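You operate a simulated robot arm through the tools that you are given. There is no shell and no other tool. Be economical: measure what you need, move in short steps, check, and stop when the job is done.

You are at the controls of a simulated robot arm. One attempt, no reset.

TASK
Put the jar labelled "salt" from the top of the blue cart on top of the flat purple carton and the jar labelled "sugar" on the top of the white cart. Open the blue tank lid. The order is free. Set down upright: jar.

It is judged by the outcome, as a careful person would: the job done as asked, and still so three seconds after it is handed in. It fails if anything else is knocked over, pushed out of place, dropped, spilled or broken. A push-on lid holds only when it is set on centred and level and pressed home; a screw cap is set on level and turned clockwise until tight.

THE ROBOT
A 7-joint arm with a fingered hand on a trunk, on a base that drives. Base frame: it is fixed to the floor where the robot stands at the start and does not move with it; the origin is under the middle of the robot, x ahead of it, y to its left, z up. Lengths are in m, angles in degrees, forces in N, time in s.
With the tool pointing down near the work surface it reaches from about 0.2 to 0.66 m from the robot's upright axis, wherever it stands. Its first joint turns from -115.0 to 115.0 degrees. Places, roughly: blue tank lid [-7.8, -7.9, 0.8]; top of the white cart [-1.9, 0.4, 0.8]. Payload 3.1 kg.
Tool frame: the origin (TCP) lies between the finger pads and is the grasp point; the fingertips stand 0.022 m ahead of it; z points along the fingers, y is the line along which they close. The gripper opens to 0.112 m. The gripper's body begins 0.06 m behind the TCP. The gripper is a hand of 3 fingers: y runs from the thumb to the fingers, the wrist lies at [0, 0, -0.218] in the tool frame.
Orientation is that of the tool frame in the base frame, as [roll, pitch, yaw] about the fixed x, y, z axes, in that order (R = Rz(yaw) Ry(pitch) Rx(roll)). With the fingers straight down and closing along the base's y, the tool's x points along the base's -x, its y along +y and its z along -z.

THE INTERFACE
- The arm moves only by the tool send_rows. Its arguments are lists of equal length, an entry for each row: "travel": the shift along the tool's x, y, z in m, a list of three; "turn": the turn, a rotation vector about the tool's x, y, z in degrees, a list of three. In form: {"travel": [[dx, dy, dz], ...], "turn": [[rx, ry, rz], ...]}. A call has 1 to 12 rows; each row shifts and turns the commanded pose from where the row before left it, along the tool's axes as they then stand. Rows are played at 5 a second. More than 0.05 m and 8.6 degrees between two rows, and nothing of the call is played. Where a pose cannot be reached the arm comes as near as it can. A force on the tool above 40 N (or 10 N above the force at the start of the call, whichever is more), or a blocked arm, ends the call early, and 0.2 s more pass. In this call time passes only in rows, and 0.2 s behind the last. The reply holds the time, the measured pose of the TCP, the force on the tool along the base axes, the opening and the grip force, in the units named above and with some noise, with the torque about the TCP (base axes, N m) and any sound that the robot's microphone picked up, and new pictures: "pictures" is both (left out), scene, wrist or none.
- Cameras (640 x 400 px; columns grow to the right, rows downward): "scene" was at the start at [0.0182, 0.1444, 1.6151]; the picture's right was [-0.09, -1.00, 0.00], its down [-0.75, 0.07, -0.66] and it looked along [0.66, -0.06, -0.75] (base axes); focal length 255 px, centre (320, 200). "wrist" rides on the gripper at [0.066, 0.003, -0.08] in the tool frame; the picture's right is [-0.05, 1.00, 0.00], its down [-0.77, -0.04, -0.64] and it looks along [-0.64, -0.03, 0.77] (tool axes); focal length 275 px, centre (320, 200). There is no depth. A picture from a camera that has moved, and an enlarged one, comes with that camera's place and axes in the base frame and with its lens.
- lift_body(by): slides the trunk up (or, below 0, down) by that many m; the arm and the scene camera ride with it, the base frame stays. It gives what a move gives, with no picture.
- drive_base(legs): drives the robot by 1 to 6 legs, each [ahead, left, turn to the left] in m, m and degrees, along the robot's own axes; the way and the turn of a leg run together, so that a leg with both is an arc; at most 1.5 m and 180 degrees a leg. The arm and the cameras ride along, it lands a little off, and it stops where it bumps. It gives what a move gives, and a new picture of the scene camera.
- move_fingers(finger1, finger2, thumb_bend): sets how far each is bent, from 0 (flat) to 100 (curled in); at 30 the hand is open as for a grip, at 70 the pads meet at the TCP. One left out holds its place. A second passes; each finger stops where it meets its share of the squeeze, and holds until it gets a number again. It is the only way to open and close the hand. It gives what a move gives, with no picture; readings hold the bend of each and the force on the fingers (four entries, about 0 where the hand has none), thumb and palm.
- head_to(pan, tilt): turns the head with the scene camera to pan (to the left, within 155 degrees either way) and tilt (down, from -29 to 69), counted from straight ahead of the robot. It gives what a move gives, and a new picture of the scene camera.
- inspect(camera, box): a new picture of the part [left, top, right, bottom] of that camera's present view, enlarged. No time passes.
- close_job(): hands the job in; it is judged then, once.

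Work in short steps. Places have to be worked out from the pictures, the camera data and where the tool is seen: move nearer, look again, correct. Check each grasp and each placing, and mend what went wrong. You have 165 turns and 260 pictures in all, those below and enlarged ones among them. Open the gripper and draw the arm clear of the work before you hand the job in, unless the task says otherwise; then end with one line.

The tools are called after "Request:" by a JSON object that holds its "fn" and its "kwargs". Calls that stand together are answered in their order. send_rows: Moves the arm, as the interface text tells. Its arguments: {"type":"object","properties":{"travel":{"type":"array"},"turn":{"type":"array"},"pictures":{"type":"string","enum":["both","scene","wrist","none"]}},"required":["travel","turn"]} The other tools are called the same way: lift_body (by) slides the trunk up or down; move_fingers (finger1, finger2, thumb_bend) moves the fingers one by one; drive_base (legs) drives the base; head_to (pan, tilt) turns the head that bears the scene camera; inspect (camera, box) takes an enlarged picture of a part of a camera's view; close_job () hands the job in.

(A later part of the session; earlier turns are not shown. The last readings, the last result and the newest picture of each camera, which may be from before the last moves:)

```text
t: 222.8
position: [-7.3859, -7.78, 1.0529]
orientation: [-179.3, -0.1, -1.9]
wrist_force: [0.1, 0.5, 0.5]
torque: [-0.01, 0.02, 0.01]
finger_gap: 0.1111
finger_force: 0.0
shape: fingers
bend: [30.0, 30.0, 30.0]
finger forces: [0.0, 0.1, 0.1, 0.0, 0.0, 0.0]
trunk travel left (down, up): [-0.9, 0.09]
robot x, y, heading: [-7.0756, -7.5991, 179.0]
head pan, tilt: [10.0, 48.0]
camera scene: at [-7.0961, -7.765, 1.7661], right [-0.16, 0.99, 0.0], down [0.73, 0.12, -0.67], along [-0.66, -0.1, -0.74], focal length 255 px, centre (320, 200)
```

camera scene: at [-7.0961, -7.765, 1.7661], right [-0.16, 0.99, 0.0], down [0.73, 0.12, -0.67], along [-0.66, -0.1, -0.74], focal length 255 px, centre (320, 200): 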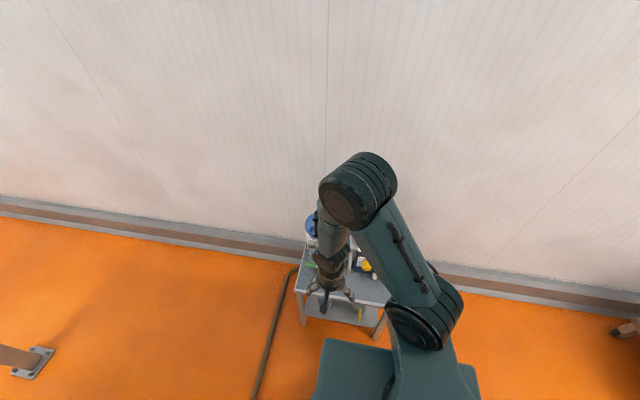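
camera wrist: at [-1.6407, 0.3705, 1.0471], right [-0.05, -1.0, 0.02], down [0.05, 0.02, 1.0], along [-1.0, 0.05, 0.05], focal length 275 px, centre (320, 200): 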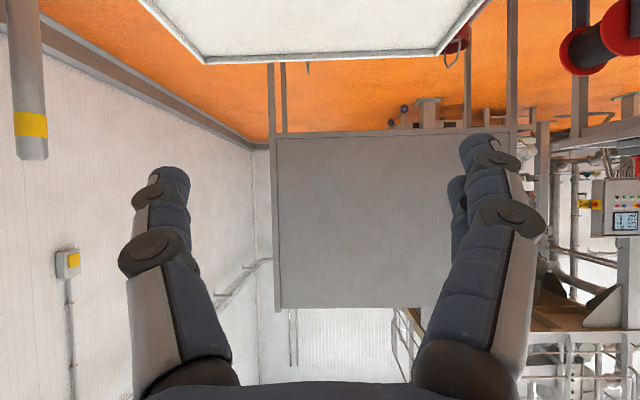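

Now facing the wall with the tank ahead-left; a floor hose runs along y≈−8.1, so I'll stay clear of it. I'll take a wrist view of the tank.

Request:
{"fn": "send_rows", "kwargs": {"travel": [[0, 0, 0]], "turn": [[0, 0, 0]], "pictures": "wrist"}}

Request:
{"fn": "inspect", "kwargs": {"camera": "scene", "box": [280, 190, 400, 340]}}

```text
t: 223.2
position: [-7.3844, -7.7793, 1.0526]
orientation: [-179.2, -0.1, -1.9]
wrist_force: [0.8, 0.5, 0.7]
torque: [0.03, 0.02, -0.02]
finger_gap: 0.1114
finger_force: 0.2
shape: fingers
bend: [30.0, 30.0, 30.0]
finger forces: [0.0, 0.0, 0.2, 0.1, 0.1, 0.1]
trunk travel left (down, up): [-0.9, 0.09]
robot x, y, heading: [-7.0754, -7.6016, 178.8]
head pan, tilt: [10.0, 48.0]
camera wrist: at [-7.3204, -7.7862, 1.1329], right [-0.08, -1.0, -0.01], down [-0.77, 0.05, 0.64], along [-0.63, 0.06, -0.77], focal length 275 px, centre (320, 200)
```

wrist: 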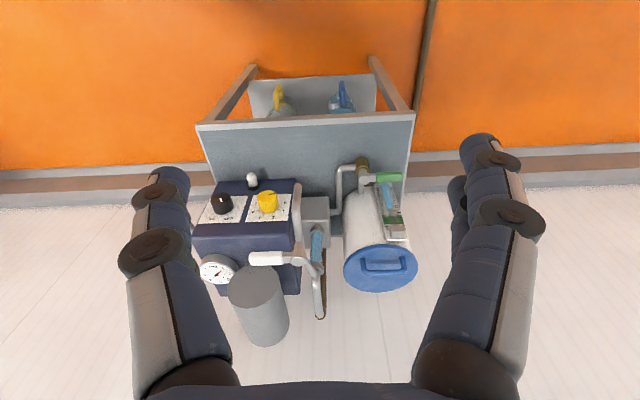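

```text
2.67 times, centred on (340, 265) of scene
camera zoom: at [-7.0961, -7.7651, 1.7661], right [-0.16, 0.99, 0.0], down [0.73, 0.12, -0.67], along [-0.66, -0.1, -0.74], focal length 680 px, centre (267, 27)
```

zoom: 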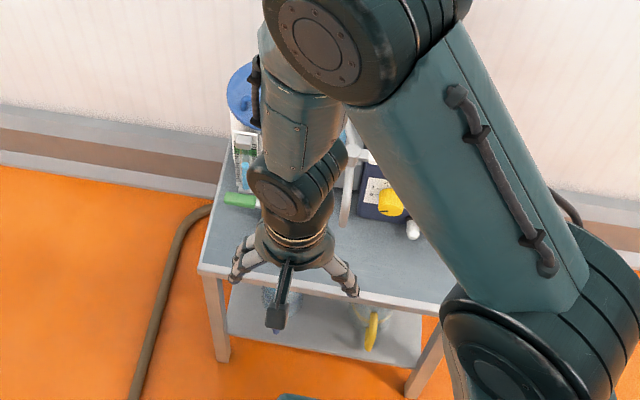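

Excellent wrist view. I'll zoom in on the tank lid and panel.

Request:
{"fn": "inspect", "kwargs": {"camera": "wrist", "box": [320, 150, 440, 310]}}

Request:
{"fn": "inspect", "kwargs": {"camera": "wrist", "box": [180, 160, 340, 300]}}

```text
2.50 times, centred on (380, 230) of wrist
camera zoom: at [-7.3204, -7.7862, 1.1329], right [-0.08, -1.0, -0.01], down [-0.77, 0.05, 0.64], along [-0.63, 0.06, -0.77], focal length 688 px, centre (170, 125)
```

zoom: 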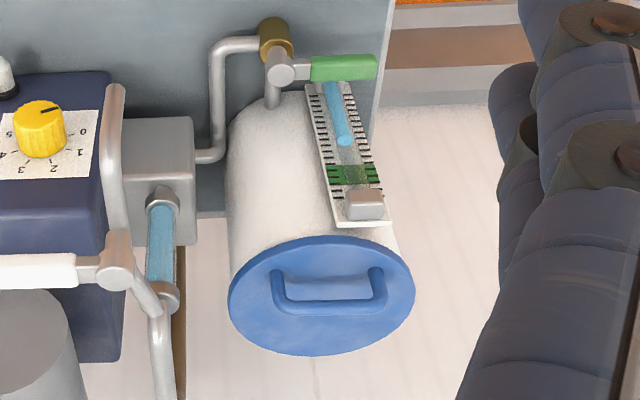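

```text
2.86 times, centred on (260, 230) of wrist
camera zoom: at [-7.3204, -7.7862, 1.1329], right [-0.08, -1.0, -0.01], down [-0.77, 0.05, 0.64], along [-0.63, 0.06, -0.77], focal length 786 px, centre (491, 114)
```

zoom: 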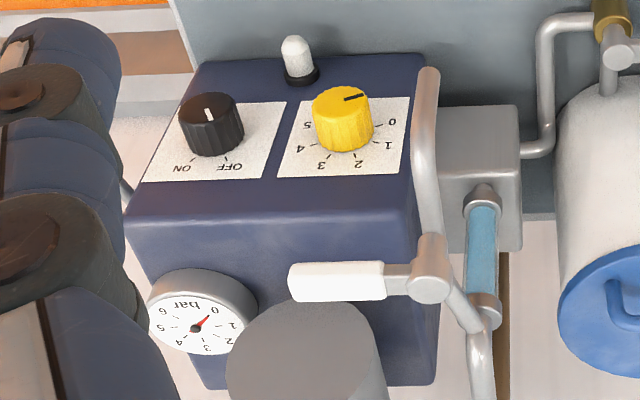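

The lid has a bridge handle (bar along y) offset toward me, so it probably hinges on the wall side. Estimates: lid centre (−7.775, −7.865, 0.805), bar at x≈−7.745, z≈0.835. I'll move the base slightly closer and turn the hand 90° so it can pinch the bar along x.

Request:
{"fn": "drive_base", "kwargs": {"legs": [[0.11, 0.12, 1]]}}

Request:
{"fn": "send_rows", "kwargs": {"travel": [[0, 0, 0], [0, 0, 0], [0, 0, 0], [0, 0, 0], [0, 0, 0], [0, 0, 0], [0, 0, 0], [0, 0, 0], [0, 0, 0], [0, 0, 0], [0, 0, 0], [0, 0, 0]], "turn": [[0, 0, 7.5], [0, 0, 7.5], [0, 0, 7.5], [0, 0, 7.5], [0, 0, 7.5], [0, 0, 7.5], [0, 0, 7.5], [0, 0, 7.5], [0, 0, 7.5], [0, 0, 7.5], [0, 0, 7.5], [0, 0, 7.5]]}}

```text
t: 224.7
position: [-7.4938, -7.9006, 1.0533]
orientation: [-179.3, -0.1, -1.1]
wrist_force: [-0.3, -0.5, 0.1]
torque: [0.01, 0.01, -0.02]
finger_gap: 0.1112
finger_force: 0.1
shape: fingers
bend: [30.0, 30.0, 30.0]
finger forces: [0.1, 0.0, 0.1, 0.1, 0.0, 0.1]
trunk travel left (down, up): [-0.9, 0.09]
robot x, y, heading: [-7.1913, -7.7152, 179.6]
head pan, tilt: [10.0, 48.0]
camera scene: at [-7.2034, -7.8821, 1.7662], right [-0.17, 0.98, 0.0], down [0.73, 0.13, -0.67], along [-0.66, -0.12, -0.74], focal length 255 px, centre (320, 200)
```

scene: 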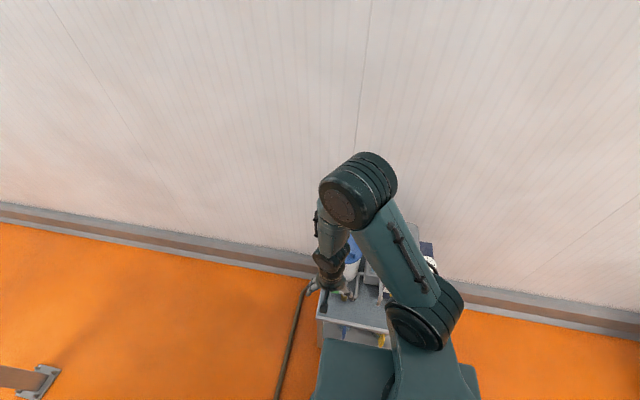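

```text
t: 227.3
position: [-7.4943, -7.9035, 1.0529]
orientation: [-179.9, 0.7, -91.1]
wrist_force: [-0.1, 0.0, 0.3]
torque: [-0.01, 0.05, -0.01]
finger_gap: 0.1113
finger_force: 0.1
shape: fingers
bend: [30.0, 30.0, 30.0]
finger forces: [0.0, 0.0, 0.1, 0.0, 0.0, 0.0]
trunk travel left (down, up): [-0.9, 0.09]
robot x, y, heading: [-7.1843, -7.7139, 180.1]
head pan, tilt: [10.0, 48.0]
camera scene: at [-7.2041, -7.8828, 1.7661], right [-0.17, 0.98, 0.0], down [0.73, 0.13, -0.67], along [-0.66, -0.12, -0.74], focal length 255 px, centre (320, 200)
camera wrist: at [-7.4985, -7.9696, 1.1319], right [-1.0, 0.07, 0.0], down [0.05, 0.76, 0.65], along [0.04, 0.65, -0.76], focal length 275 px, centre (320, 200)
```

scene: 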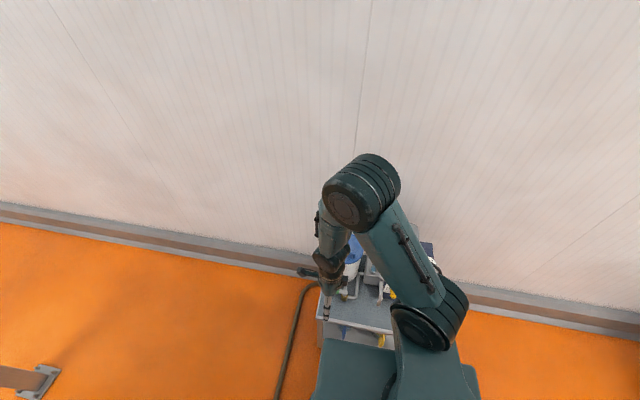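
wrist: 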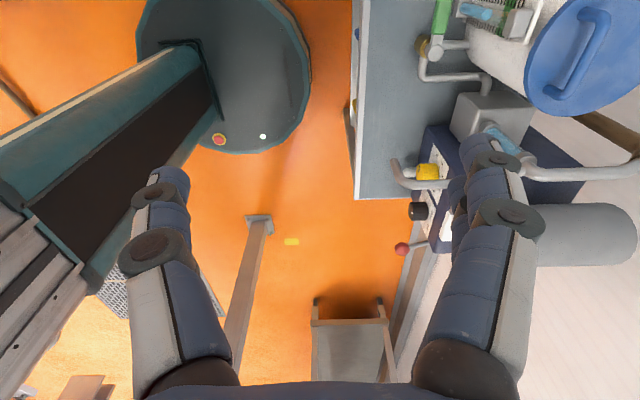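

The hand is rotated and my round base is clear of the table. I'll move over the handle at the present height.

Request:
{"fn": "send_rows", "kwargs": {"travel": [[-0.006, 0.042, 0], [-0.006, 0.042, 0], [-0.006, 0.042, 0], [-0.006, 0.042, 0], [-0.006, 0.042, 0], [-0.006, 0.04, 0], [0, 0, 0]], "turn": [[0, 0, 0], [0, 0, 0], [0, 0, 0], [0, 0, 0], [0, 0, 0], [0, 0, 0], [0, 0, 0]]}}

```text
t: 228.9
position: [-7.7414, -7.8622, 1.0528]
orientation: [-180.0, 0.8, -90.9]
wrist_force: [2.0, -0.6, -0.5]
torque: [-0.01, -0.01, -0.01]
finger_gap: 0.1112
finger_force: 0.0
shape: fingers
bend: [30.0, 30.0, 30.0]
finger forces: [0.0, 0.1, 0.1, 0.0, 0.1, 0.1]
trunk travel left (down, up): [-0.9, 0.09]
robot x, y, heading: [-7.1871, -7.7171, 179.9]
head pan, tilt: [10.0, 48.0]
camera scene: at [-7.2032, -7.8827, 1.7661], right [-0.17, 0.98, 0.0], down [0.73, 0.13, -0.67], along [-0.66, -0.12, -0.74], focal length 255 px, centre (320, 200)
camera wrist: at [-7.7471, -7.9289, 1.1318], right [-1.0, 0.06, 0.0], down [0.05, 0.76, 0.65], along [0.04, 0.65, -0.76], focal length 275 px, centre (320, 200)
```

scene: 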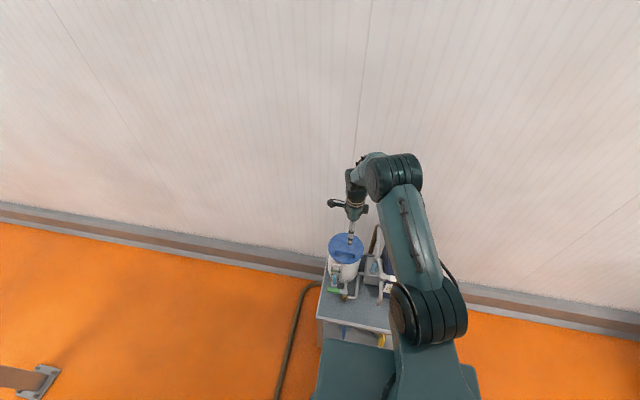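
wrist: 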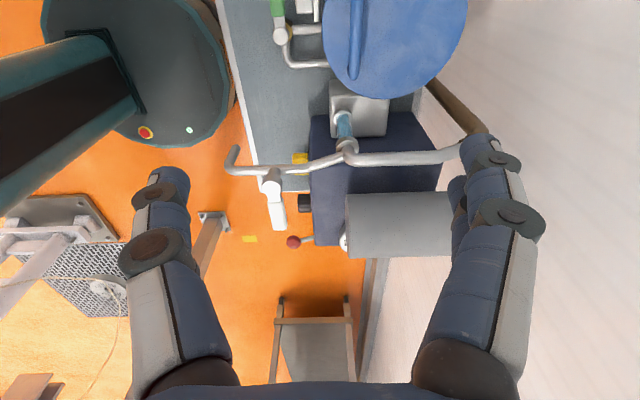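

Refined using two views: lid centre (−7.83, −7.872, 0.763), radius 0.084, handle bar x≈−7.782, z≈0.79. I'll zoom the scene camera, which now sees the lid, to look for the hinge.

Request:
{"fn": "inspect", "kwargs": {"camera": "scene", "box": [300, 200, 400, 320]}}

Request:
{"fn": "inspect", "kwargs": {"camera": "wrist", "box": [280, 0, 500, 140]}}

```text
3.33 times, centred on (350, 260) of scene
camera zoom: at [-7.2032, -7.8827, 1.7661], right [-0.17, 0.98, 0.0], down [0.73, 0.13, -0.67], along [-0.66, -0.12, -0.74], focal length 850 px, centre (220, 0)
```

zoom: 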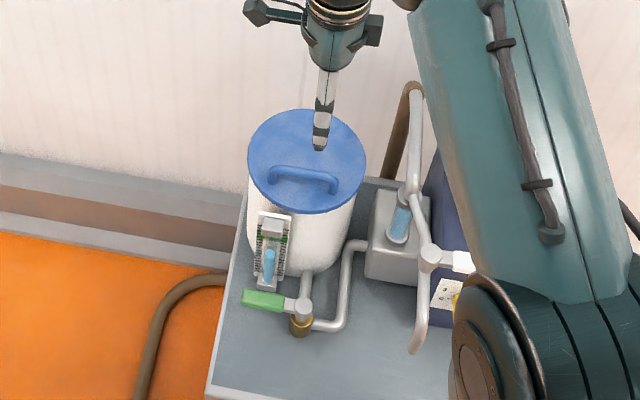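

```text
2.86 times, centred on (390, 70) of wrist
camera zoom: at [-7.7471, -7.9289, 1.1318], right [-1.0, 0.06, 0.0], down [0.05, 0.76, 0.65], along [0.04, 0.65, -0.76], focal length 786 px, centre (120, 571)
```

zoom: 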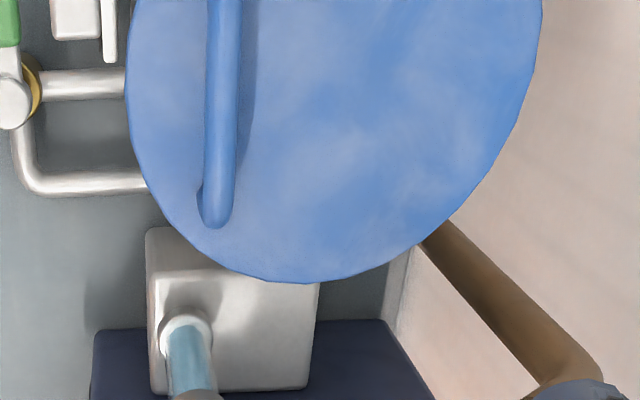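

The handle is confirmed at (−7.783, −7.878, ~0.79) with its bar along y, and the hinge must be at the rear. I'll align and descend to z≈0.88.

Request:
{"fn": "send_rows", "kwargs": {"travel": [[0.005, 0.014, 0.035], [0.004, 0.014, 0.035], [0.004, 0.013, 0.035], [0, 0, 0.035], [0, 0, 0.033], [0, 0, 0]], "turn": [[0, 0, 0], [0, 0, 0], [0, 0, 0], [0, 0, 0], [0, 0, 0], [0, 0, 0]]}}

Request:
{"fn": "inspect", "kwargs": {"camera": "scene", "box": [300, 200, 400, 300]}}

```text
t: 230.3
position: [-7.7743, -7.8701, 0.8869]
orientation: [-179.9, 0.8, -91.0]
wrist_force: [0.1, 0.3, -0.7]
torque: [0.01, 0.02, 0.0]
finger_gap: 0.1113
finger_force: 0.0
shape: fingers
bend: [30.0, 30.0, 30.0]
finger forces: [0.0, 0.1, 0.1, 0.0, 0.0, 0.1]
out of reach, approached as far as the arm can: row 5
trunk travel left (down, up): [-0.9, 0.09]
robot x, y, heading: [-7.1847, -7.7117, 180.0]
head pan, tilt: [10.0, 48.0]
camera scene: at [-7.2044, -7.8827, 1.7661], right [-0.17, 0.98, 0.0], down [0.73, 0.13, -0.67], along [-0.66, -0.12, -0.74], focal length 255 px, centre (320, 200)
camera wrist: at [-7.7789, -7.9374, 0.9644], right [-1.0, 0.06, 0.0], down [0.05, 0.76, 0.65], along [0.04, 0.65, -0.76], focal length 275 px, centre (320, 200)
```

scene: 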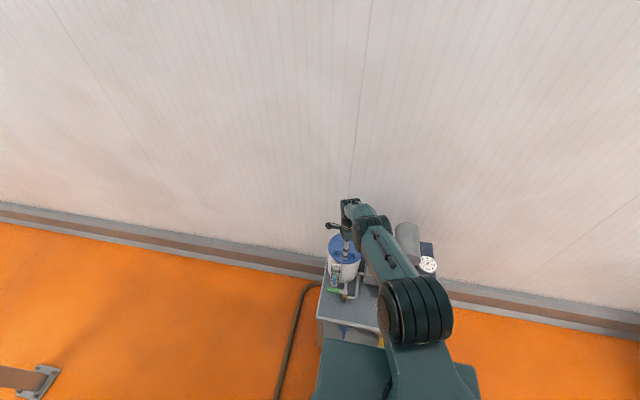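
wrist: 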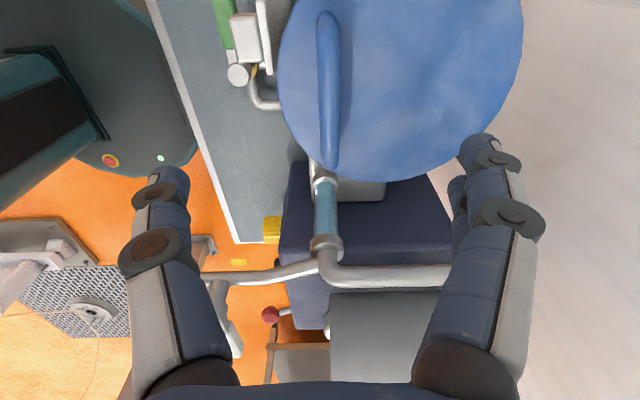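

```text
4.00 times, centred on (350, 250) of scene
camera zoom: at [-7.2044, -7.8827, 1.7661], right [-0.17, 0.98, 0.0], down [0.73, 0.13, -0.67], along [-0.66, -0.12, -0.74], focal length 1020 px, centre (200, 0)
```

zoom: 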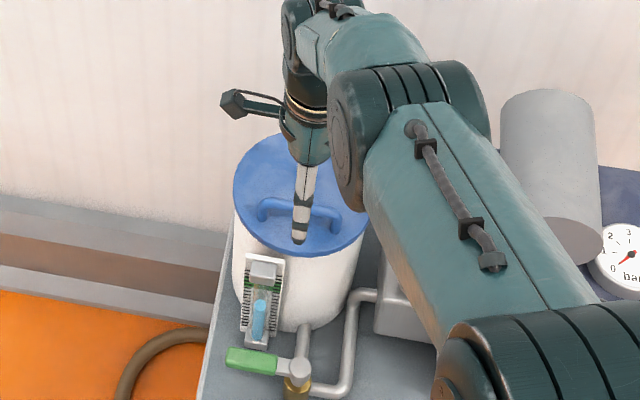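

The handle is centred between the fingers, but the arm runs out of downward reach. I'll raise the hand a bit, lower the trunk 0.1 m, and check arm clearance.

Request:
{"fn": "send_rows", "kwargs": {"travel": [[0, 0.003, -0.03], [0, 0.003, -0.03], [0, 0, 0]], "turn": [[0, 0, 0], [0, 0, 0], [0, 0, 0]], "pictures": "none"}}

Request:
{"fn": "lift_body", "kwargs": {"by": -0.1}}

Request:
{"fn": "inspect", "kwargs": {"camera": "scene", "box": [260, 180, 480, 340]}}

Request:
{"fn": "inspect", "kwargs": {"camera": "wrist", "box": [0, 0, 640, 400]}}

```text
t: 231.1
position: [-7.7803, -7.8695, 0.944]
orientation: [-180.0, 0.8, -91.1]
wrist_force: [0.1, 0.1, -0.4]
torque: [0.01, 0.02, 0.02]
finger_gap: 0.1114
finger_force: 0.1
shape: fingers
bend: [30.0, 30.0, 30.0]
finger forces: [0.1, 0.0, 0.0, 0.0, 0.0, 0.0]
trunk travel left (down, up): [-0.9, 0.09]
robot x, y, heading: [-7.1844, -7.7155, 179.7]
head pan, tilt: [10.0, 48.0]
```

```text
t: 232.4
position: [-7.7794, -7.8697, 0.8448]
orientation: [-180.0, 0.8, -91.0]
wrist_force: [0.4, 0.5, 0.0]
torque: [-0.02, 0.0, 0.01]
finger_gap: 0.111
finger_force: 0.1
shape: fingers
bend: [30.0, 30.0, 30.0]
finger forces: [0.1, 0.0, 0.0, 0.0, 0.0, 0.0]
trunk travel left (down, up): [-0.8, 0.19]
robot x, y, heading: [-7.1873, -7.7125, 179.6]
head pan, tilt: [10.0, 48.0]
```

```text
2.50 times, centred on (370, 260) of scene
camera zoom: at [-7.204, -7.8827, 1.6661], right [-0.17, 0.98, 0.0], down [0.73, 0.13, -0.67], along [-0.66, -0.12, -0.74], focal length 638 px, centre (195, 50)
```

zoom: 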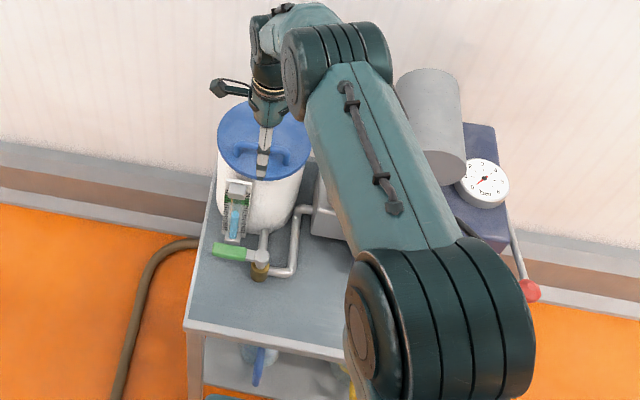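

```text
1.00 times, centred on (320, 200) of wrist (not enlarged: the box is as wide or as high as the picture)
camera zoom: at [-7.7848, -7.9362, 0.9232], right [-1.0, 0.06, 0.0], down [0.05, 0.76, 0.65], along [0.04, 0.65, -0.76], focal length 275 px, centre (320, 200)
```

zoom: 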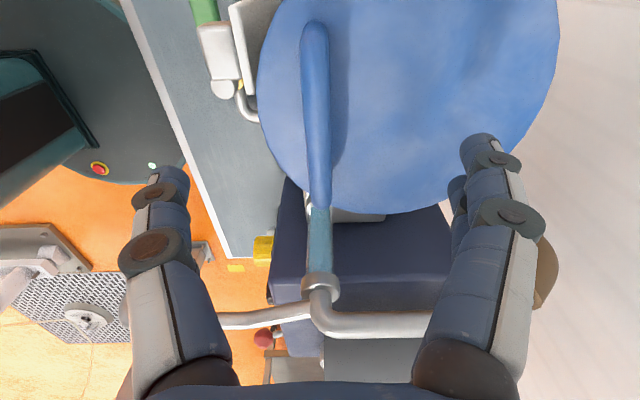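

Clearances are fine and the bar lies midway between thumb and fingers. I'll descend to z≈0.797.

Request:
{"fn": "send_rows", "kwargs": {"travel": [[0, 0, 0.02], [0, 0, 0.015], [0, 0, 0.012], [0, 0, 0]], "turn": [[0, 0, 0], [0, 0, 0], [0, 0, 0], [0, 0, 0]], "pictures": "wrist"}}

Request:
{"fn": "inspect", "kwargs": {"camera": "scene", "box": [310, 190, 400, 270]}}

```text
t: 233.4
position: [-7.7797, -7.8668, 0.7954]
orientation: [-179.8, 0.9, -91.0]
wrist_force: [0.5, -0.7, 0.1]
torque: [0.0, 0.01, -0.01]
finger_gap: 0.1112
finger_force: 0.0
shape: fingers
bend: [30.0, 30.0, 30.0]
finger forces: [0.0, 0.0, 0.0, 0.0, 0.1, 0.0]
trunk travel left (down, up): [-0.8, 0.19]
robot x, y, heading: [-7.1888, -7.7141, 179.7]
head pan, tilt: [10.0, 48.0]
camera wrist: at [-7.7844, -7.9347, 0.8754], right [-1.0, 0.06, 0.0], down [0.05, 0.76, 0.65], along [0.04, 0.65, -0.76], focal length 275 px, centre (320, 200)
```

wrist: 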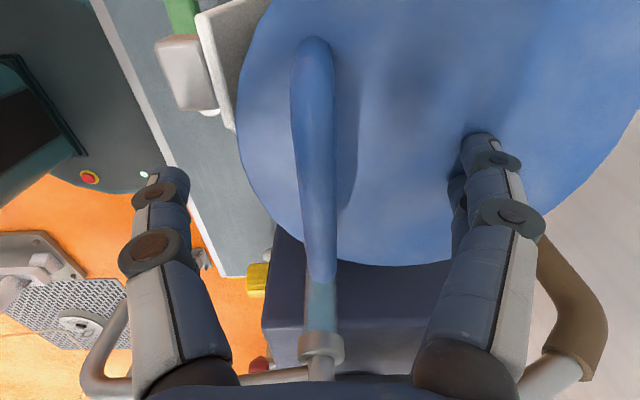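

```text
5.00 times, centred on (355, 230) of scene
camera zoom: at [-7.204, -7.8828, 1.6661], right [-0.17, 0.98, 0.0], down [0.73, 0.13, -0.67], along [-0.66, -0.12, -0.74], focal length 1276 px, centre (145, 50)
```

zoom: 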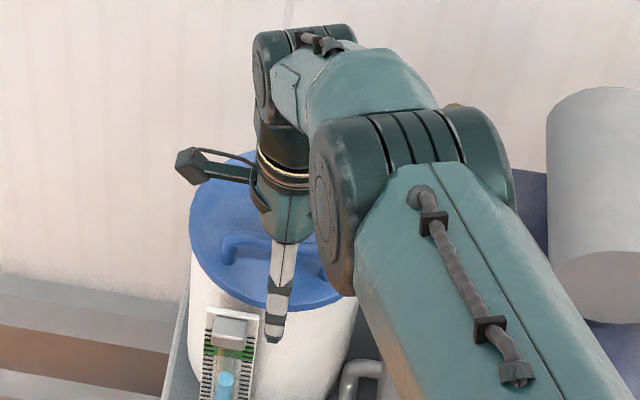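

The bar is at z≈0.798, right at the TCP. I'll close the fingers gently on it.

Request:
{"fn": "move_fingers", "kwargs": {"finger1": 55, "finger2": 55, "thumb_bend": 55}}

Request:
{"fn": "inspect", "kwargs": {"camera": "wrist", "box": [0, 0, 640, 400]}}

```text
t: 234.4
position: [-7.7782, -7.8682, 0.8001]
orientation: [179.7, 0.7, -90.9]
wrist_force: [-6.0, -1.6, 32.8]
torque: [-0.06, 1.4, 0.03]
finger_gap: 0.0554
finger_force: 16.3
shape: fingers
bend: [50.0, 51.0, 54.0]
finger forces: [15.5, 15.3, 0.0, 0.1, 1.7, 0.0]
trunk travel left (down, up): [-0.8, 0.19]
robot x, y, heading: [-7.1852, -7.7145, 180.0]
head pan, tilt: [10.0, 48.0]
```

```text
1.00 times, centred on (320, 200) of wrist (not enlarged: the box is as wide or as high as the picture)
camera zoom: at [-7.7828, -7.9344, 0.879], right [-1.0, 0.06, 0.01], down [0.05, 0.76, 0.64], along [0.04, 0.64, -0.76], focal length 275 px, centre (320, 200)
```

zoom: 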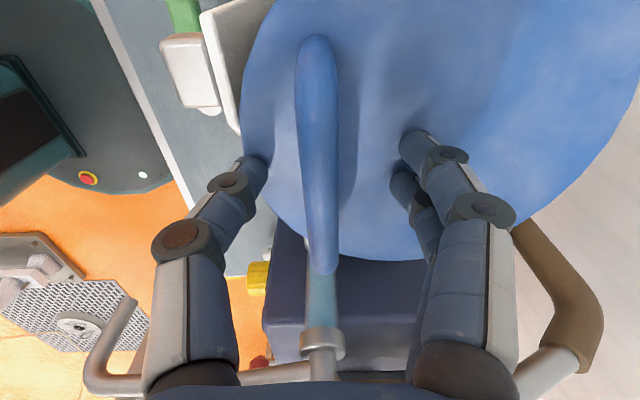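

The fingertips press on the lid (33 N up) because they sweep lower while curling. I'll open, raise 2 cm, and close again.

Request:
{"fn": "move_fingers", "kwargs": {"finger1": 42, "finger2": 42, "thumb_bend": 42}}

Request:
{"fn": "send_rows", "kwargs": {"travel": [[0, 0, -0.012], [0, 0, -0.01], [0, 0, 0]], "turn": [[0, 0, 0], [0, 0, 0], [0, 0, 0]], "pictures": "none"}}

Request:
{"fn": "move_fingers", "kwargs": {"finger1": 60, "finger2": 60, "thumb_bend": 60}}

Request:
{"fn": "inspect", "kwargs": {"camera": "wrist", "box": [0, 0, 640, 400]}}

```text
t: 235.4
position: [-7.7757, -7.8687, 0.8003]
orientation: [179.8, 0.7, -91.0]
wrist_force: [9.5, -2.8, 30.1]
torque: [-0.11, 1.15, 0.1]
finger_gap: 0.074
finger_force: 15.3
shape: fingers
bend: [47.0, 48.0, 42.0]
finger forces: [15.3, 15.3, 0.0, 0.0, 0.0, 0.0]
trunk travel left (down, up): [-0.8, 0.19]
robot x, y, heading: [-7.1863, -7.7169, 179.8]
head pan, tilt: [10.0, 48.0]
```

```text
t: 236.2
position: [-7.78, -7.8676, 0.8181]
orientation: [-179.9, 0.8, -91.0]
wrist_force: [-0.4, -0.6, -1.2]
torque: [0.03, 0.01, 0.0]
finger_gap: 0.0774
finger_force: 0.0
shape: fingers
bend: [42.0, 42.0, 42.0]
finger forces: [0.0, 0.1, 0.0, 0.1, 0.1, 0.0]
trunk travel left (down, up): [-0.8, 0.19]
robot x, y, heading: [-7.1846, -7.7144, 179.8]
head pan, tilt: [10.0, 48.0]
```

```text
t: 237.2
position: [-7.7805, -7.8689, 0.8192]
orientation: [-179.9, 0.9, -91.0]
wrist_force: [0.6, 0.2, -0.3]
torque: [-0.01, 0.04, -0.01]
finger_gap: 0.0274
finger_force: 0.0
shape: fingers
bend: [60.0, 60.0, 60.0]
finger forces: [0.0, 0.1, 0.0, 0.0, 0.1, 0.1]
trunk travel left (down, up): [-0.8, 0.19]
robot x, y, heading: [-7.1855, -7.7169, 180.1]
head pan, tilt: [10.0, 48.0]
```

```text
1.00 times, centred on (320, 200) of wrist (not enlarged: the box is as wide or as high as the picture)
camera zoom: at [-7.7853, -7.9353, 0.8974], right [-1.0, 0.06, 0.0], down [0.05, 0.76, 0.65], along [0.04, 0.65, -0.76], focal length 275 px, centre (320, 200)
```

zoom: 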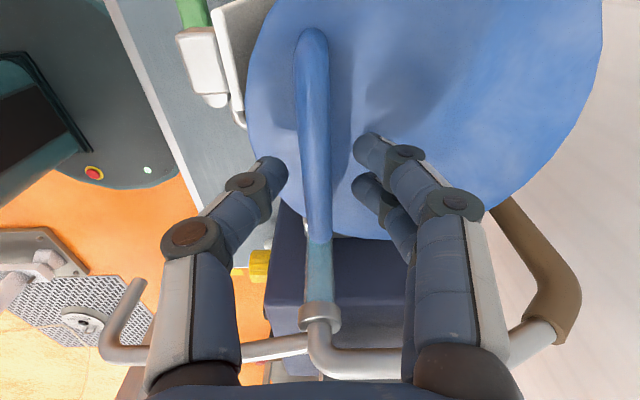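

No contact now, with the bar between the pads. I'll lower 12 mm and close on it.

Request:
{"fn": "send_rows", "kwargs": {"travel": [[0, 0, 0.006], [0, 0, 0.006], [0, 0, 0]], "turn": [[0, 0, 0], [0, 0, 0], [0, 0, 0]], "pictures": "none"}}

Request:
{"fn": "move_fingers", "kwargs": {"finger1": 75, "finger2": 75, "thumb_bend": 75}}

Request:
{"fn": "inspect", "kwargs": {"camera": "wrist", "box": [160, 0, 560, 250]}}

```text
t: 238.0
position: [-7.78, -7.8684, 0.8067]
orientation: [-179.9, 0.8, -91.0]
wrist_force: [-0.5, 0.2, 0.0]
torque: [0.0, -0.02, 0.01]
finger_gap: 0.0277
finger_force: 0.0
shape: fingers
bend: [60.0, 60.0, 60.0]
finger forces: [0.1, 0.1, 0.0, 0.0, 0.1, 0.1]
trunk travel left (down, up): [-0.8, 0.19]
robot x, y, heading: [-7.1868, -7.7113, 179.9]
head pan, tilt: [10.0, 48.0]
```

```text
t: 239.0
position: [-7.7802, -7.8683, 0.8067]
orientation: [-179.9, 0.8, -90.9]
wrist_force: [2.3, -0.2, -0.5]
torque: [0.0, 0.0, -0.01]
finger_gap: 0.0
finger_force: 2.2
shape: fingers
bend: [74.0, 74.0, 73.0]
finger forces: [0.1, 0.1, 0.0, 0.1, 4.5, 0.1]
trunk travel left (down, up): [-0.8, 0.19]
robot x, y, heading: [-7.1837, -7.7113, 179.9]
head pan, tilt: [10.0, 48.0]
```

```text
1.60 times, centred on (360, 125) of wrist
camera zoom: at [-7.7854, -7.9355, 0.8857], right [-1.0, 0.06, 0.0], down [0.05, 0.76, 0.65], along [0.04, 0.65, -0.76], focal length 440 px, centre (256, 320)
```

zoom: 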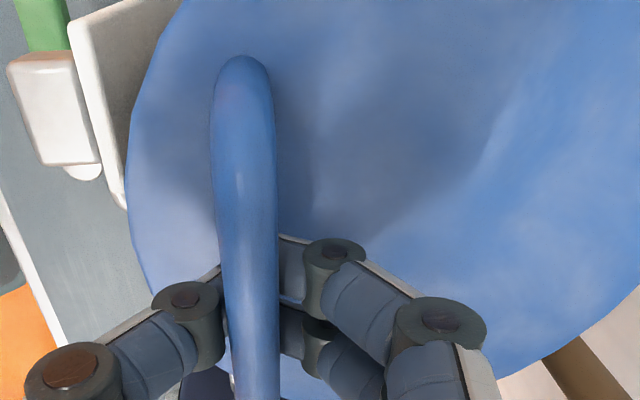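

The fingers closed fully beneath the bar, so it's caged like a hook. I'll test-lift 2 cm with a slight arc toward the wall.

Request:
{"fn": "send_rows", "kwargs": {"travel": [[0, 0.001, -0.01], [0, 0.003, -0.012], [0, 0, 0]], "turn": [[0, 0, 0], [0, 0, 0], [0, 0, 0]], "pictures": "wrist"}}

Request:
{"fn": "inspect", "kwargs": {"camera": "scene", "box": [310, 190, 400, 270]}}

```text
t: 239.8
position: [-7.7837, -7.8681, 0.8283]
orientation: [-179.9, 0.9, -91.1]
wrist_force: [-4.2, 0.4, -3.0]
torque: [0.01, -0.01, -0.01]
finger_gap: 0.0
finger_force: 3.6
shape: fingers
bend: [74.0, 74.0, 73.0]
finger forces: [3.3, 3.6, 0.0, 0.0, 0.0, 0.1]
trunk travel left (down, up): [-0.8, 0.19]
robot x, y, heading: [-7.186, -7.7096, 179.7]
head pan, tilt: [10.0, 48.0]
camera wrist: at [-7.7897, -7.9359, 0.9072], right [-1.0, 0.06, 0.0], down [0.05, 0.76, 0.65], along [0.04, 0.65, -0.76], focal length 275 px, centre (320, 200)
```

wrist: 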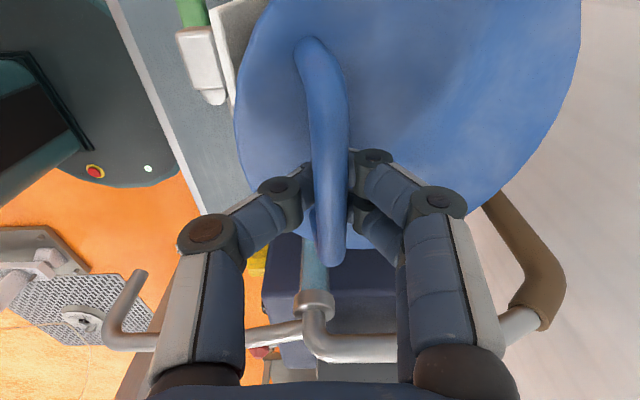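

```text
5.00 times, centred on (355, 230) of scene
camera zoom: at [-7.2058, -7.8828, 1.666], right [-0.17, 0.98, 0.0], down [0.73, 0.13, -0.67], along [-0.66, -0.12, -0.74], focal length 1276 px, centre (145, 50)
```

zoom: 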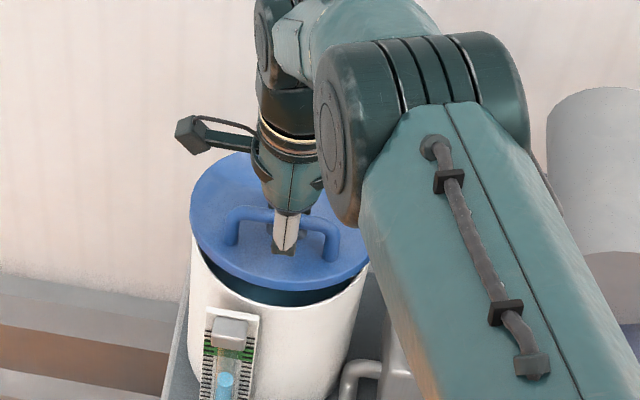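

The lid tilts open on a rear hinge with only about 3 N. Near vertical the thumb would jam against the lid plate, so I'll open the thumb and keep only the two wall-side fingers hooked under the bar.

Request:
{"fn": "move_fingers", "kwargs": {"thumb_bend": 10}}

Request:
{"fn": "move_fingers", "kwargs": {"finger1": 84, "finger2": 84}}

Request:
{"fn": "inspect", "kwargs": {"camera": "wrist", "box": [0, 0, 640, 400]}}

```text
t: 240.8
position: [-7.7847, -7.8693, 0.8267]
orientation: [-179.9, 0.8, -90.9]
wrist_force: [-5.9, 0.3, -3.5]
torque: [0.01, 0.03, -0.01]
finger_gap: 0.0656
finger_force: 3.1
shape: fingers
bend: [74.0, 74.0, 10.0]
finger forces: [2.5, 2.8, 0.1, 0.1, 0.0, 0.1]
trunk travel left (down, up): [-0.8, 0.19]
robot x, y, heading: [-7.1856, -7.7161, 180.0]
head pan, tilt: [10.0, 48.0]
```

```text
t: 241.8
position: [-7.7857, -7.8702, 0.8276]
orientation: [-179.8, 0.8, -91.0]
wrist_force: [-12.4, 2.2, -7.7]
torque: [-0.06, -0.14, -0.02]
finger_gap: 0.0578
finger_force: 7.4
shape: fingers
bend: [82.0, 82.0, 10.0]
finger forces: [7.1, 7.7, 0.0, 0.0, 0.1, 0.0]
trunk travel left (down, up): [-0.8, 0.19]
robot x, y, heading: [-7.1856, -7.7133, 180.0]
head pan, tilt: [10.0, 48.0]
```

```text
1.00 times, centred on (320, 200) of wrist (not enlarged: the box is as wide or as high as the picture)
camera zoom: at [-7.7913, -7.9361, 0.906], right [-1.0, 0.06, 0.0], down [0.05, 0.76, 0.65], along [0.04, 0.65, -0.76], focal length 275 px, centre (320, 200)
```

zoom: 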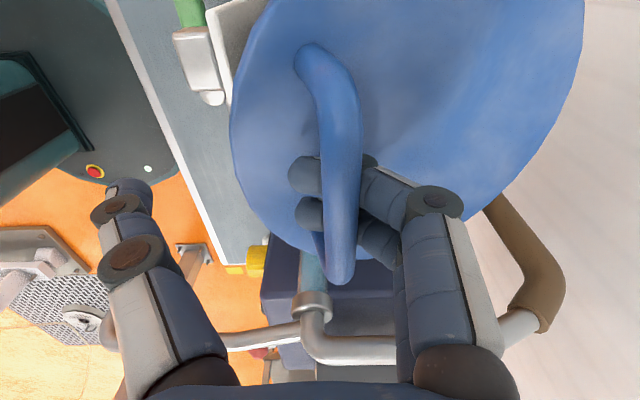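

The fingers hook the bar well. The −12 N in x says to follow toward the wall, so I'll continue the arc up and toward the wall in small rows.

Request:
{"fn": "send_rows", "kwargs": {"travel": [[0, 0.012, -0.006], [0, 0.01, -0.012], [0, 0.01, -0.012], [0, 0, 0]], "turn": [[0, 0, 0], [0, 0, 0], [0, 0, 0], [0, 0, 0]], "pictures": "wrist"}}

Request:
{"fn": "inspect", "kwargs": {"camera": "scene", "box": [310, 190, 400, 270]}}

```text
t: 242.8
position: [-7.812, -7.8687, 0.8594]
orientation: [-179.6, 0.8, -91.0]
wrist_force: [-10.6, -0.8, -13.6]
torque: [-0.01, -0.26, -0.02]
finger_gap: 0.058
finger_force: 8.9
shape: fingers
bend: [82.0, 82.0, 10.0]
finger forces: [8.7, 9.0, 0.0, 0.0, 0.0, 0.0]
out of reach, approached as far as the arm can: row 3
trunk travel left (down, up): [-0.8, 0.19]
robot x, y, heading: [-7.1865, -7.7124, 179.7]
head pan, tilt: [10.0, 48.0]
camera wrist: at [-7.8176, -7.9356, 0.9379], right [-1.0, 0.06, 0.0], down [0.05, 0.76, 0.65], along [0.04, 0.65, -0.76], focal length 275 px, centre (320, 200)
```

wrist: 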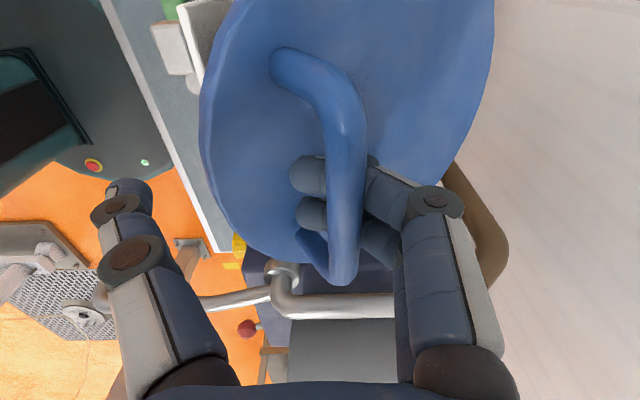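

```text
5.00 times, centred on (355, 230) of scene
camera zoom: at [-7.2098, -7.8837, 1.6657], right [-0.17, 0.98, 0.0], down [0.73, 0.13, -0.67], along [-0.66, -0.12, -0.75], focal length 1276 px, centre (145, 50)
```

zoom: 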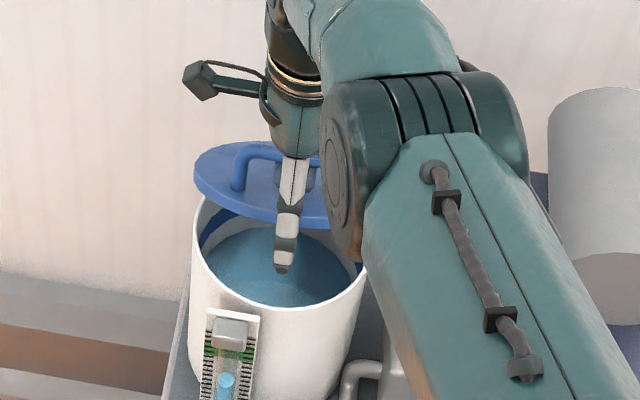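

The lid is about 30° open and I can see into the tank. The arm is at its forward limit with the hand vertical, so I'll tilt the hand forward (wrist back toward me) about the bar in small rows. That gains reach and puts the thumb under the lid plate.

Request:
{"fn": "send_rows", "kwargs": {"travel": [[0, 0.002, -0.003], [0, 0.0024, -0.0027], [0, 0.0027, -0.0024], [0, 0, 0]], "turn": [[-7.5, 0, 0], [-7.5, 0, 0], [-7.5, 0, 0], [0, 0, 0]], "pictures": "wrist"}}

Request:
{"fn": "inspect", "kwargs": {"camera": "scene", "box": [310, 190, 400, 270]}}

```text
t: 243.6
position: [-7.8206, -7.8677, 0.8642]
orientation: [158.4, 1.0, -91.0]
wrist_force: [-20.4, -3.1, -29.2]
torque: [0.02, -0.53, 0.01]
finger_gap: 0.0612
finger_force: 15.3
shape: fingers
bend: [80.0, 79.0, 10.0]
finger forces: [14.9, 16.3, 0.1, 0.0, 0.1, 0.1]
trunk travel left (down, up): [-0.8, 0.19]
robot x, y, heading: [-7.1869, -7.7153, 179.8]
head pan, tilt: [10.0, 48.0]
stopped in row 4: the force on the tool passed its limit at 42 N (the readings are from after the stop); the commanded pose is now the measured one
camera wrist: at [-7.7963, -7.9355, 0.9388], right [-0.93, 0.06, 0.37], down [0.28, 0.76, 0.59], along [-0.24, 0.65, -0.72], focal length 275 px, centre (320, 200)
```

wrist: 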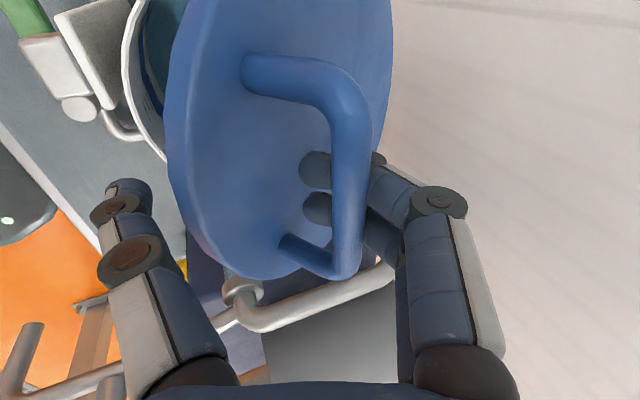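

```text
5.00 times, centred on (355, 230) of scene
camera zoom: at [-7.2163, -7.8853, 1.6655], right [-0.17, 0.98, 0.0], down [0.74, 0.13, -0.66], along [-0.65, -0.11, -0.75], focal length 1276 px, centre (145, 50)
```

zoom: 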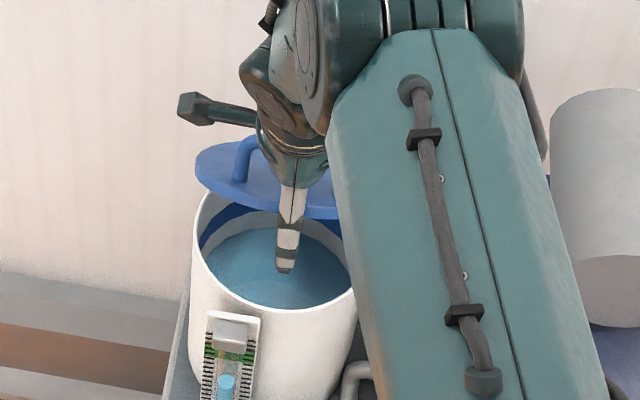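

The force points toward the hinge (wall and down), so I'm pulling outside the lid's arc. I'll relax 6–8 mm toward the hinge and ease the finger bend a little.

Request:
{"fn": "send_rows", "kwargs": {"travel": [[0, 0.004, 0.006], [0, 0, 0]], "turn": [[0, 0, 0], [0, 0, 0]], "pictures": "none"}}

Request:
{"fn": "move_fingers", "kwargs": {"finger1": 76, "finger2": 76}}

```text
t: 244.2
position: [-7.8243, -7.868, 0.8617]
orientation: [158.3, 0.8, -91.1]
wrist_force: [-12.8, -2.1, -17.6]
torque: [0.02, -0.21, 0.01]
finger_gap: 0.0578
finger_force: 10.2
shape: fingers
bend: [81.0, 81.0, 10.0]
finger forces: [9.6, 10.9, 0.1, 0.0, 0.1, 0.1]
trunk travel left (down, up): [-0.8, 0.19]
robot x, y, heading: [-7.1837, -7.7129, 179.8]
head pan, tilt: [10.0, 48.0]
```

```text
t: 245.2
position: [-7.8201, -7.866, 0.8656]
orientation: [158.0, 0.9, -91.1]
wrist_force: [-0.3, 0.0, -0.2]
torque: [-0.01, 0.03, 0.03]
finger_gap: 0.0606
finger_force: 0.1
shape: fingers
bend: [76.0, 76.0, 10.0]
finger forces: [0.0, 0.1, 0.0, 0.0, 0.1, 0.1]
trunk travel left (down, up): [-0.8, 0.19]
robot x, y, heading: [-7.1876, -7.7163, 179.8]
head pan, tilt: [10.0, 48.0]
```

Force dropped to zero. I'll check whether the lid is still hooked.

Request:
{"fn": "inspect", "kwargs": {"camera": "wrist", "box": [0, 0, 640, 400]}}

Request:
{"fn": "inspect", "kwargs": {"camera": "scene", "box": [310, 190, 400, 270]}}

```text
1.00 times, centred on (320, 200) of wrist (not enlarged: the box is as wide or as high as the picture)
camera zoom: at [-7.7956, -7.9346, 0.9399], right [-0.93, 0.06, 0.37], down [0.28, 0.76, 0.59], along [-0.25, 0.65, -0.72], focal length 275 px, centre (320, 200)
```

zoom: 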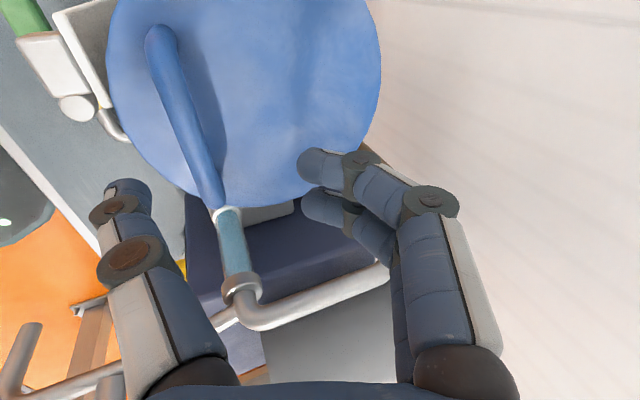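

```text
5.00 times, centred on (355, 230) of scene
camera zoom: at [-7.205, -7.883, 1.6661], right [-0.17, 0.98, 0.0], down [0.73, 0.13, -0.67], along [-0.66, -0.12, -0.74], focal length 1276 px, centre (145, 50)
```

zoom: 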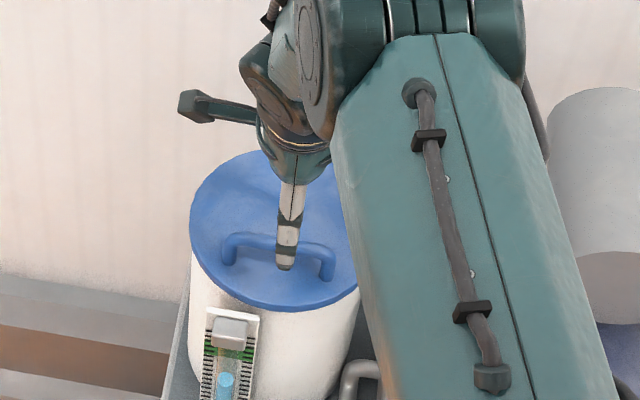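

The bar slipped and the lid swung shut harmlessly. Better plan: grip the handle by its two ends (closing along y, span ≈0.10 m) with the hand tilted forward 45°, which lets the lid pivot between the pads through 90°. First I'll raise and reorient the hand.

Request:
{"fn": "send_rows", "kwargs": {"travel": [[0, 0.015, -0.037], [0, 0.015, -0.037], [0, 0.015, -0.037], [0, 0, 0], [0, 0, 0], [0, 0, 0], [0, 0, 0]], "turn": [[0, 0, 0], [0, 0, 0], [0, 0, 0], [7.3, 0, 0], [7.3, 0, 0], [7.3, 0, 0], [0, 0, 0]], "pictures": "none"}}

Request:
{"fn": "move_fingers", "kwargs": {"finger1": 25, "finger2": 25, "thumb_bend": 25}}

Request:
{"fn": "send_rows", "kwargs": {"travel": [[0, -0.015, 0], [0, -0.015, 0], [0, -0.015, 0], [0, -0.015, 0], [0, 0, 0], [0, 0, 0], [0, 0, 0], [0, 0, 0], [0, 0, 0], [0, 0, 0], [0, 0, 0], [0, 0, 0]], "turn": [[0, 0, -7.5], [0, 0, -7.5], [0, 0, -7.5], [0, 0, -7.5], [0, 0, -7.5], [0, 0, -7.5], [0, 0, -7.5], [0, 0, -7.5], [0, 0, -7.5], [0, 0, -7.5], [0, 0, -7.5], [0, 0, -7.5]], "pictures": "wrist"}}

```text
t: 246.8
position: [-7.8203, -7.8679, 0.9871]
orientation: [-179.9, 0.7, -91.0]
wrist_force: [-0.4, 0.3, 0.3]
torque: [0.01, 0.01, 0.02]
finger_gap: 0.0605
finger_force: 0.0
shape: fingers
bend: [76.0, 76.0, 10.0]
finger forces: [0.0, 0.1, 0.0, 0.1, 0.0, 0.0]
trunk travel left (down, up): [-0.8, 0.19]
robot x, y, heading: [-7.1843, -7.7128, 180.0]
head pan, tilt: [10.0, 48.0]
```

```text
t: 247.8
position: [-7.821, -7.8684, 0.985]
orientation: [179.9, 0.9, -91.0]
wrist_force: [0.2, 0.8, -0.3]
torque: [-0.01, -0.01, -0.01]
finger_gap: 0.1205
finger_force: 0.1
shape: fingers
bend: [25.0, 25.0, 25.0]
finger forces: [0.1, 0.1, 0.0, 0.1, 0.0, 0.0]
trunk travel left (down, up): [-0.8, 0.19]
robot x, y, heading: [-7.1868, -7.7157, 179.7]
head pan, tilt: [10.0, 48.0]
```

```text
t: 250.4
position: [-7.7625, -7.8569, 0.9869]
orientation: [-179.1, 0.1, -1.0]
wrist_force: [0.4, -0.2, 0.0]
torque: [0.02, 0.01, 0.0]
finger_gap: 0.1204
finger_force: 0.0
shape: fingers
bend: [25.0, 25.0, 25.0]
finger forces: [0.0, 0.1, 0.1, 0.0, 0.1, 0.0]
trunk travel left (down, up): [-0.8, 0.19]
robot x, y, heading: [-7.1855, -7.7144, 179.8]
head pan, tilt: [10.0, 48.0]
camera wrist: at [-7.6974, -7.8627, 1.0663], right [-0.06, -1.0, -0.02], down [-0.77, 0.04, 0.64], along [-0.64, 0.05, -0.77], focal length 275 px, centre (320, 200)
```

wrist: 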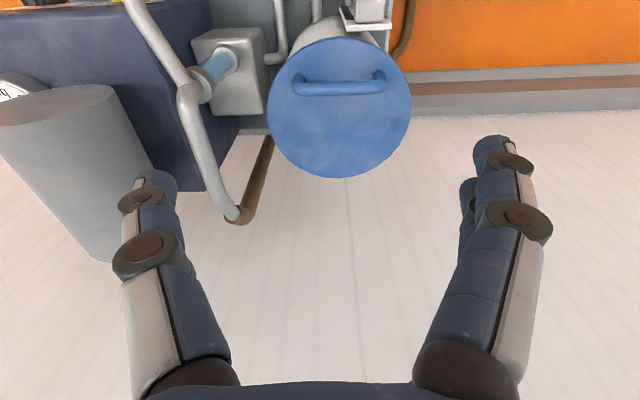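

The hand is open to 0.12 m and square to the handle (centre y≈−7.872, x≈−7.783). I'll tilt forward 45° and align above it.

Request:
{"fn": "send_rows", "kwargs": {"travel": [[0.01, 0.004, 0], [0.01, 0.004, 0], [0, 0.004, 0], [0, 0.003, 0], [0, 0, 0], [0, 0, 0], [0, 0, 0]], "turn": [[0, -7.5, 0], [0, -7.5, 0], [0, -7.5, 0], [0, -7.5, 0], [0, -7.5, 0], [0, -7.5, 0], [0, 0, 0]]}}

```text
t: 252.0
position: [-7.7446, -7.8684, 0.9825]
orientation: [-177.2, 40.8, 0.3]
wrist_force: [0.9, -0.3, -0.3]
torque: [-0.01, 0.0, -0.04]
finger_gap: 0.1207
finger_force: 0.1
shape: fingers
bend: [25.0, 25.0, 25.0]
finger forces: [0.1, 0.0, 0.0, 0.0, 0.0, 0.0]
out of reach, approached as far as the arm can: row 4
trunk travel left (down, up): [-0.8, 0.19]
robot x, y, heading: [-7.1854, -7.7161, 179.9]
head pan, tilt: [10.0, 48.0]
camera scene: at [-7.2049, -7.8831, 1.6661], right [-0.17, 0.98, 0.0], down [0.73, 0.13, -0.67], along [-0.66, -0.12, -0.74], focal length 255 px, centre (320, 200)
camera wrist: at [-7.6418, -7.8739, 1.0], right [-0.06, -1.0, -0.01], down [-0.17, 0.0, 0.99], along [-0.98, 0.06, -0.17], focal length 275 px, centre (320, 200)
```

scene: 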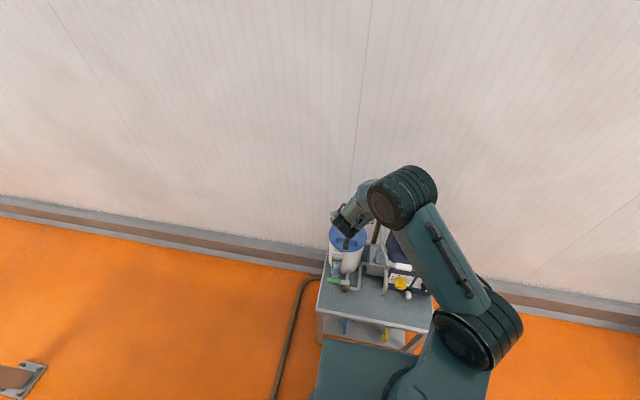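
wrist: 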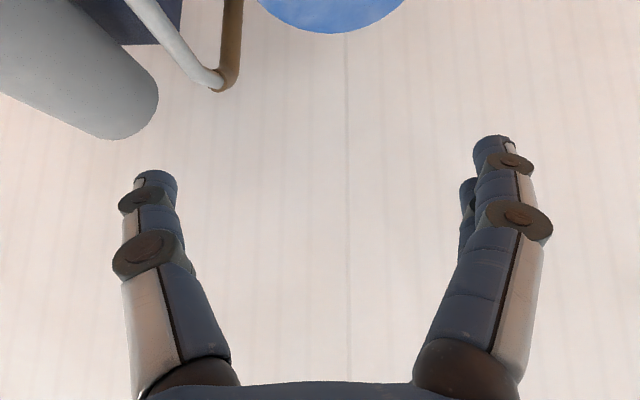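

Tilt is about 41°. I'll move to just above the handle, z≈0.87.

Request:
{"fn": "send_rows", "kwargs": {"travel": [[0.0145, 0.0012, 0.037], [0.0145, 0.0012, 0.037], [0.0145, 0.0012, 0.037], [0, 0, 0]], "turn": [[0, 0, 0], [0, 0, 0], [0, 0, 0], [0, 0, 0]], "pictures": "wrist"}}

Request:
{"fn": "inspect", "kwargs": {"camera": "scene", "box": [310, 190, 400, 270]}}

```text
t: 253.0
position: [-7.7838, -7.8641, 0.8699]
orientation: [-177.1, 40.7, 0.3]
wrist_force: [0.1, 0.0, -0.6]
torque: [0.01, 0.04, 0.0]
finger_gap: 0.1202
finger_force: 0.0
shape: fingers
bend: [25.0, 25.0, 25.0]
finger forces: [0.0, 0.1, 0.0, 0.0, 0.0, 0.1]
trunk travel left (down, up): [-0.8, 0.19]
robot x, y, heading: [-7.1897, -7.7145, 179.8]
head pan, tilt: [10.0, 48.0]
camera wrist: at [-7.6814, -7.8705, 0.8862], right [-0.06, -1.0, -0.01], down [-0.17, 0.0, 0.99], along [-0.98, 0.06, -0.17], focal length 275 px, centre (320, 200)
```

wrist: 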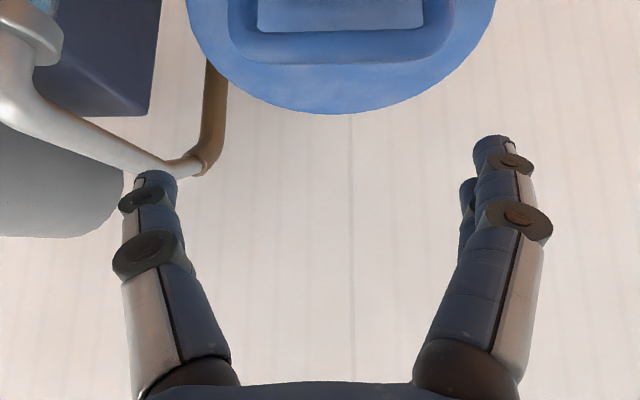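

```text
5.00 times, centred on (355, 230) of scene
camera zoom: at [-7.2036, -7.8828, 1.6661], right [-0.17, 0.98, 0.0], down [0.73, 0.13, -0.67], along [-0.66, -0.12, -0.74], focal length 1276 px, centre (145, 50)
```

zoom: 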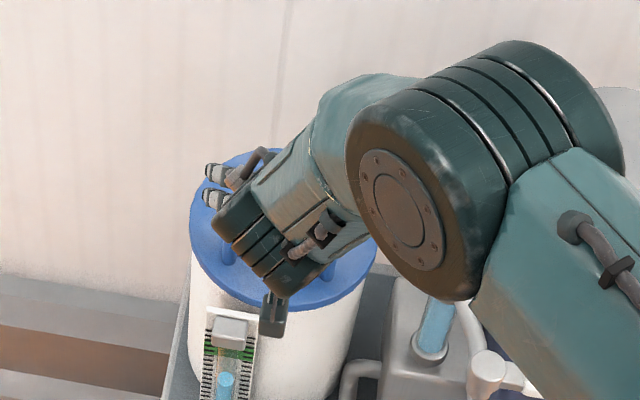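

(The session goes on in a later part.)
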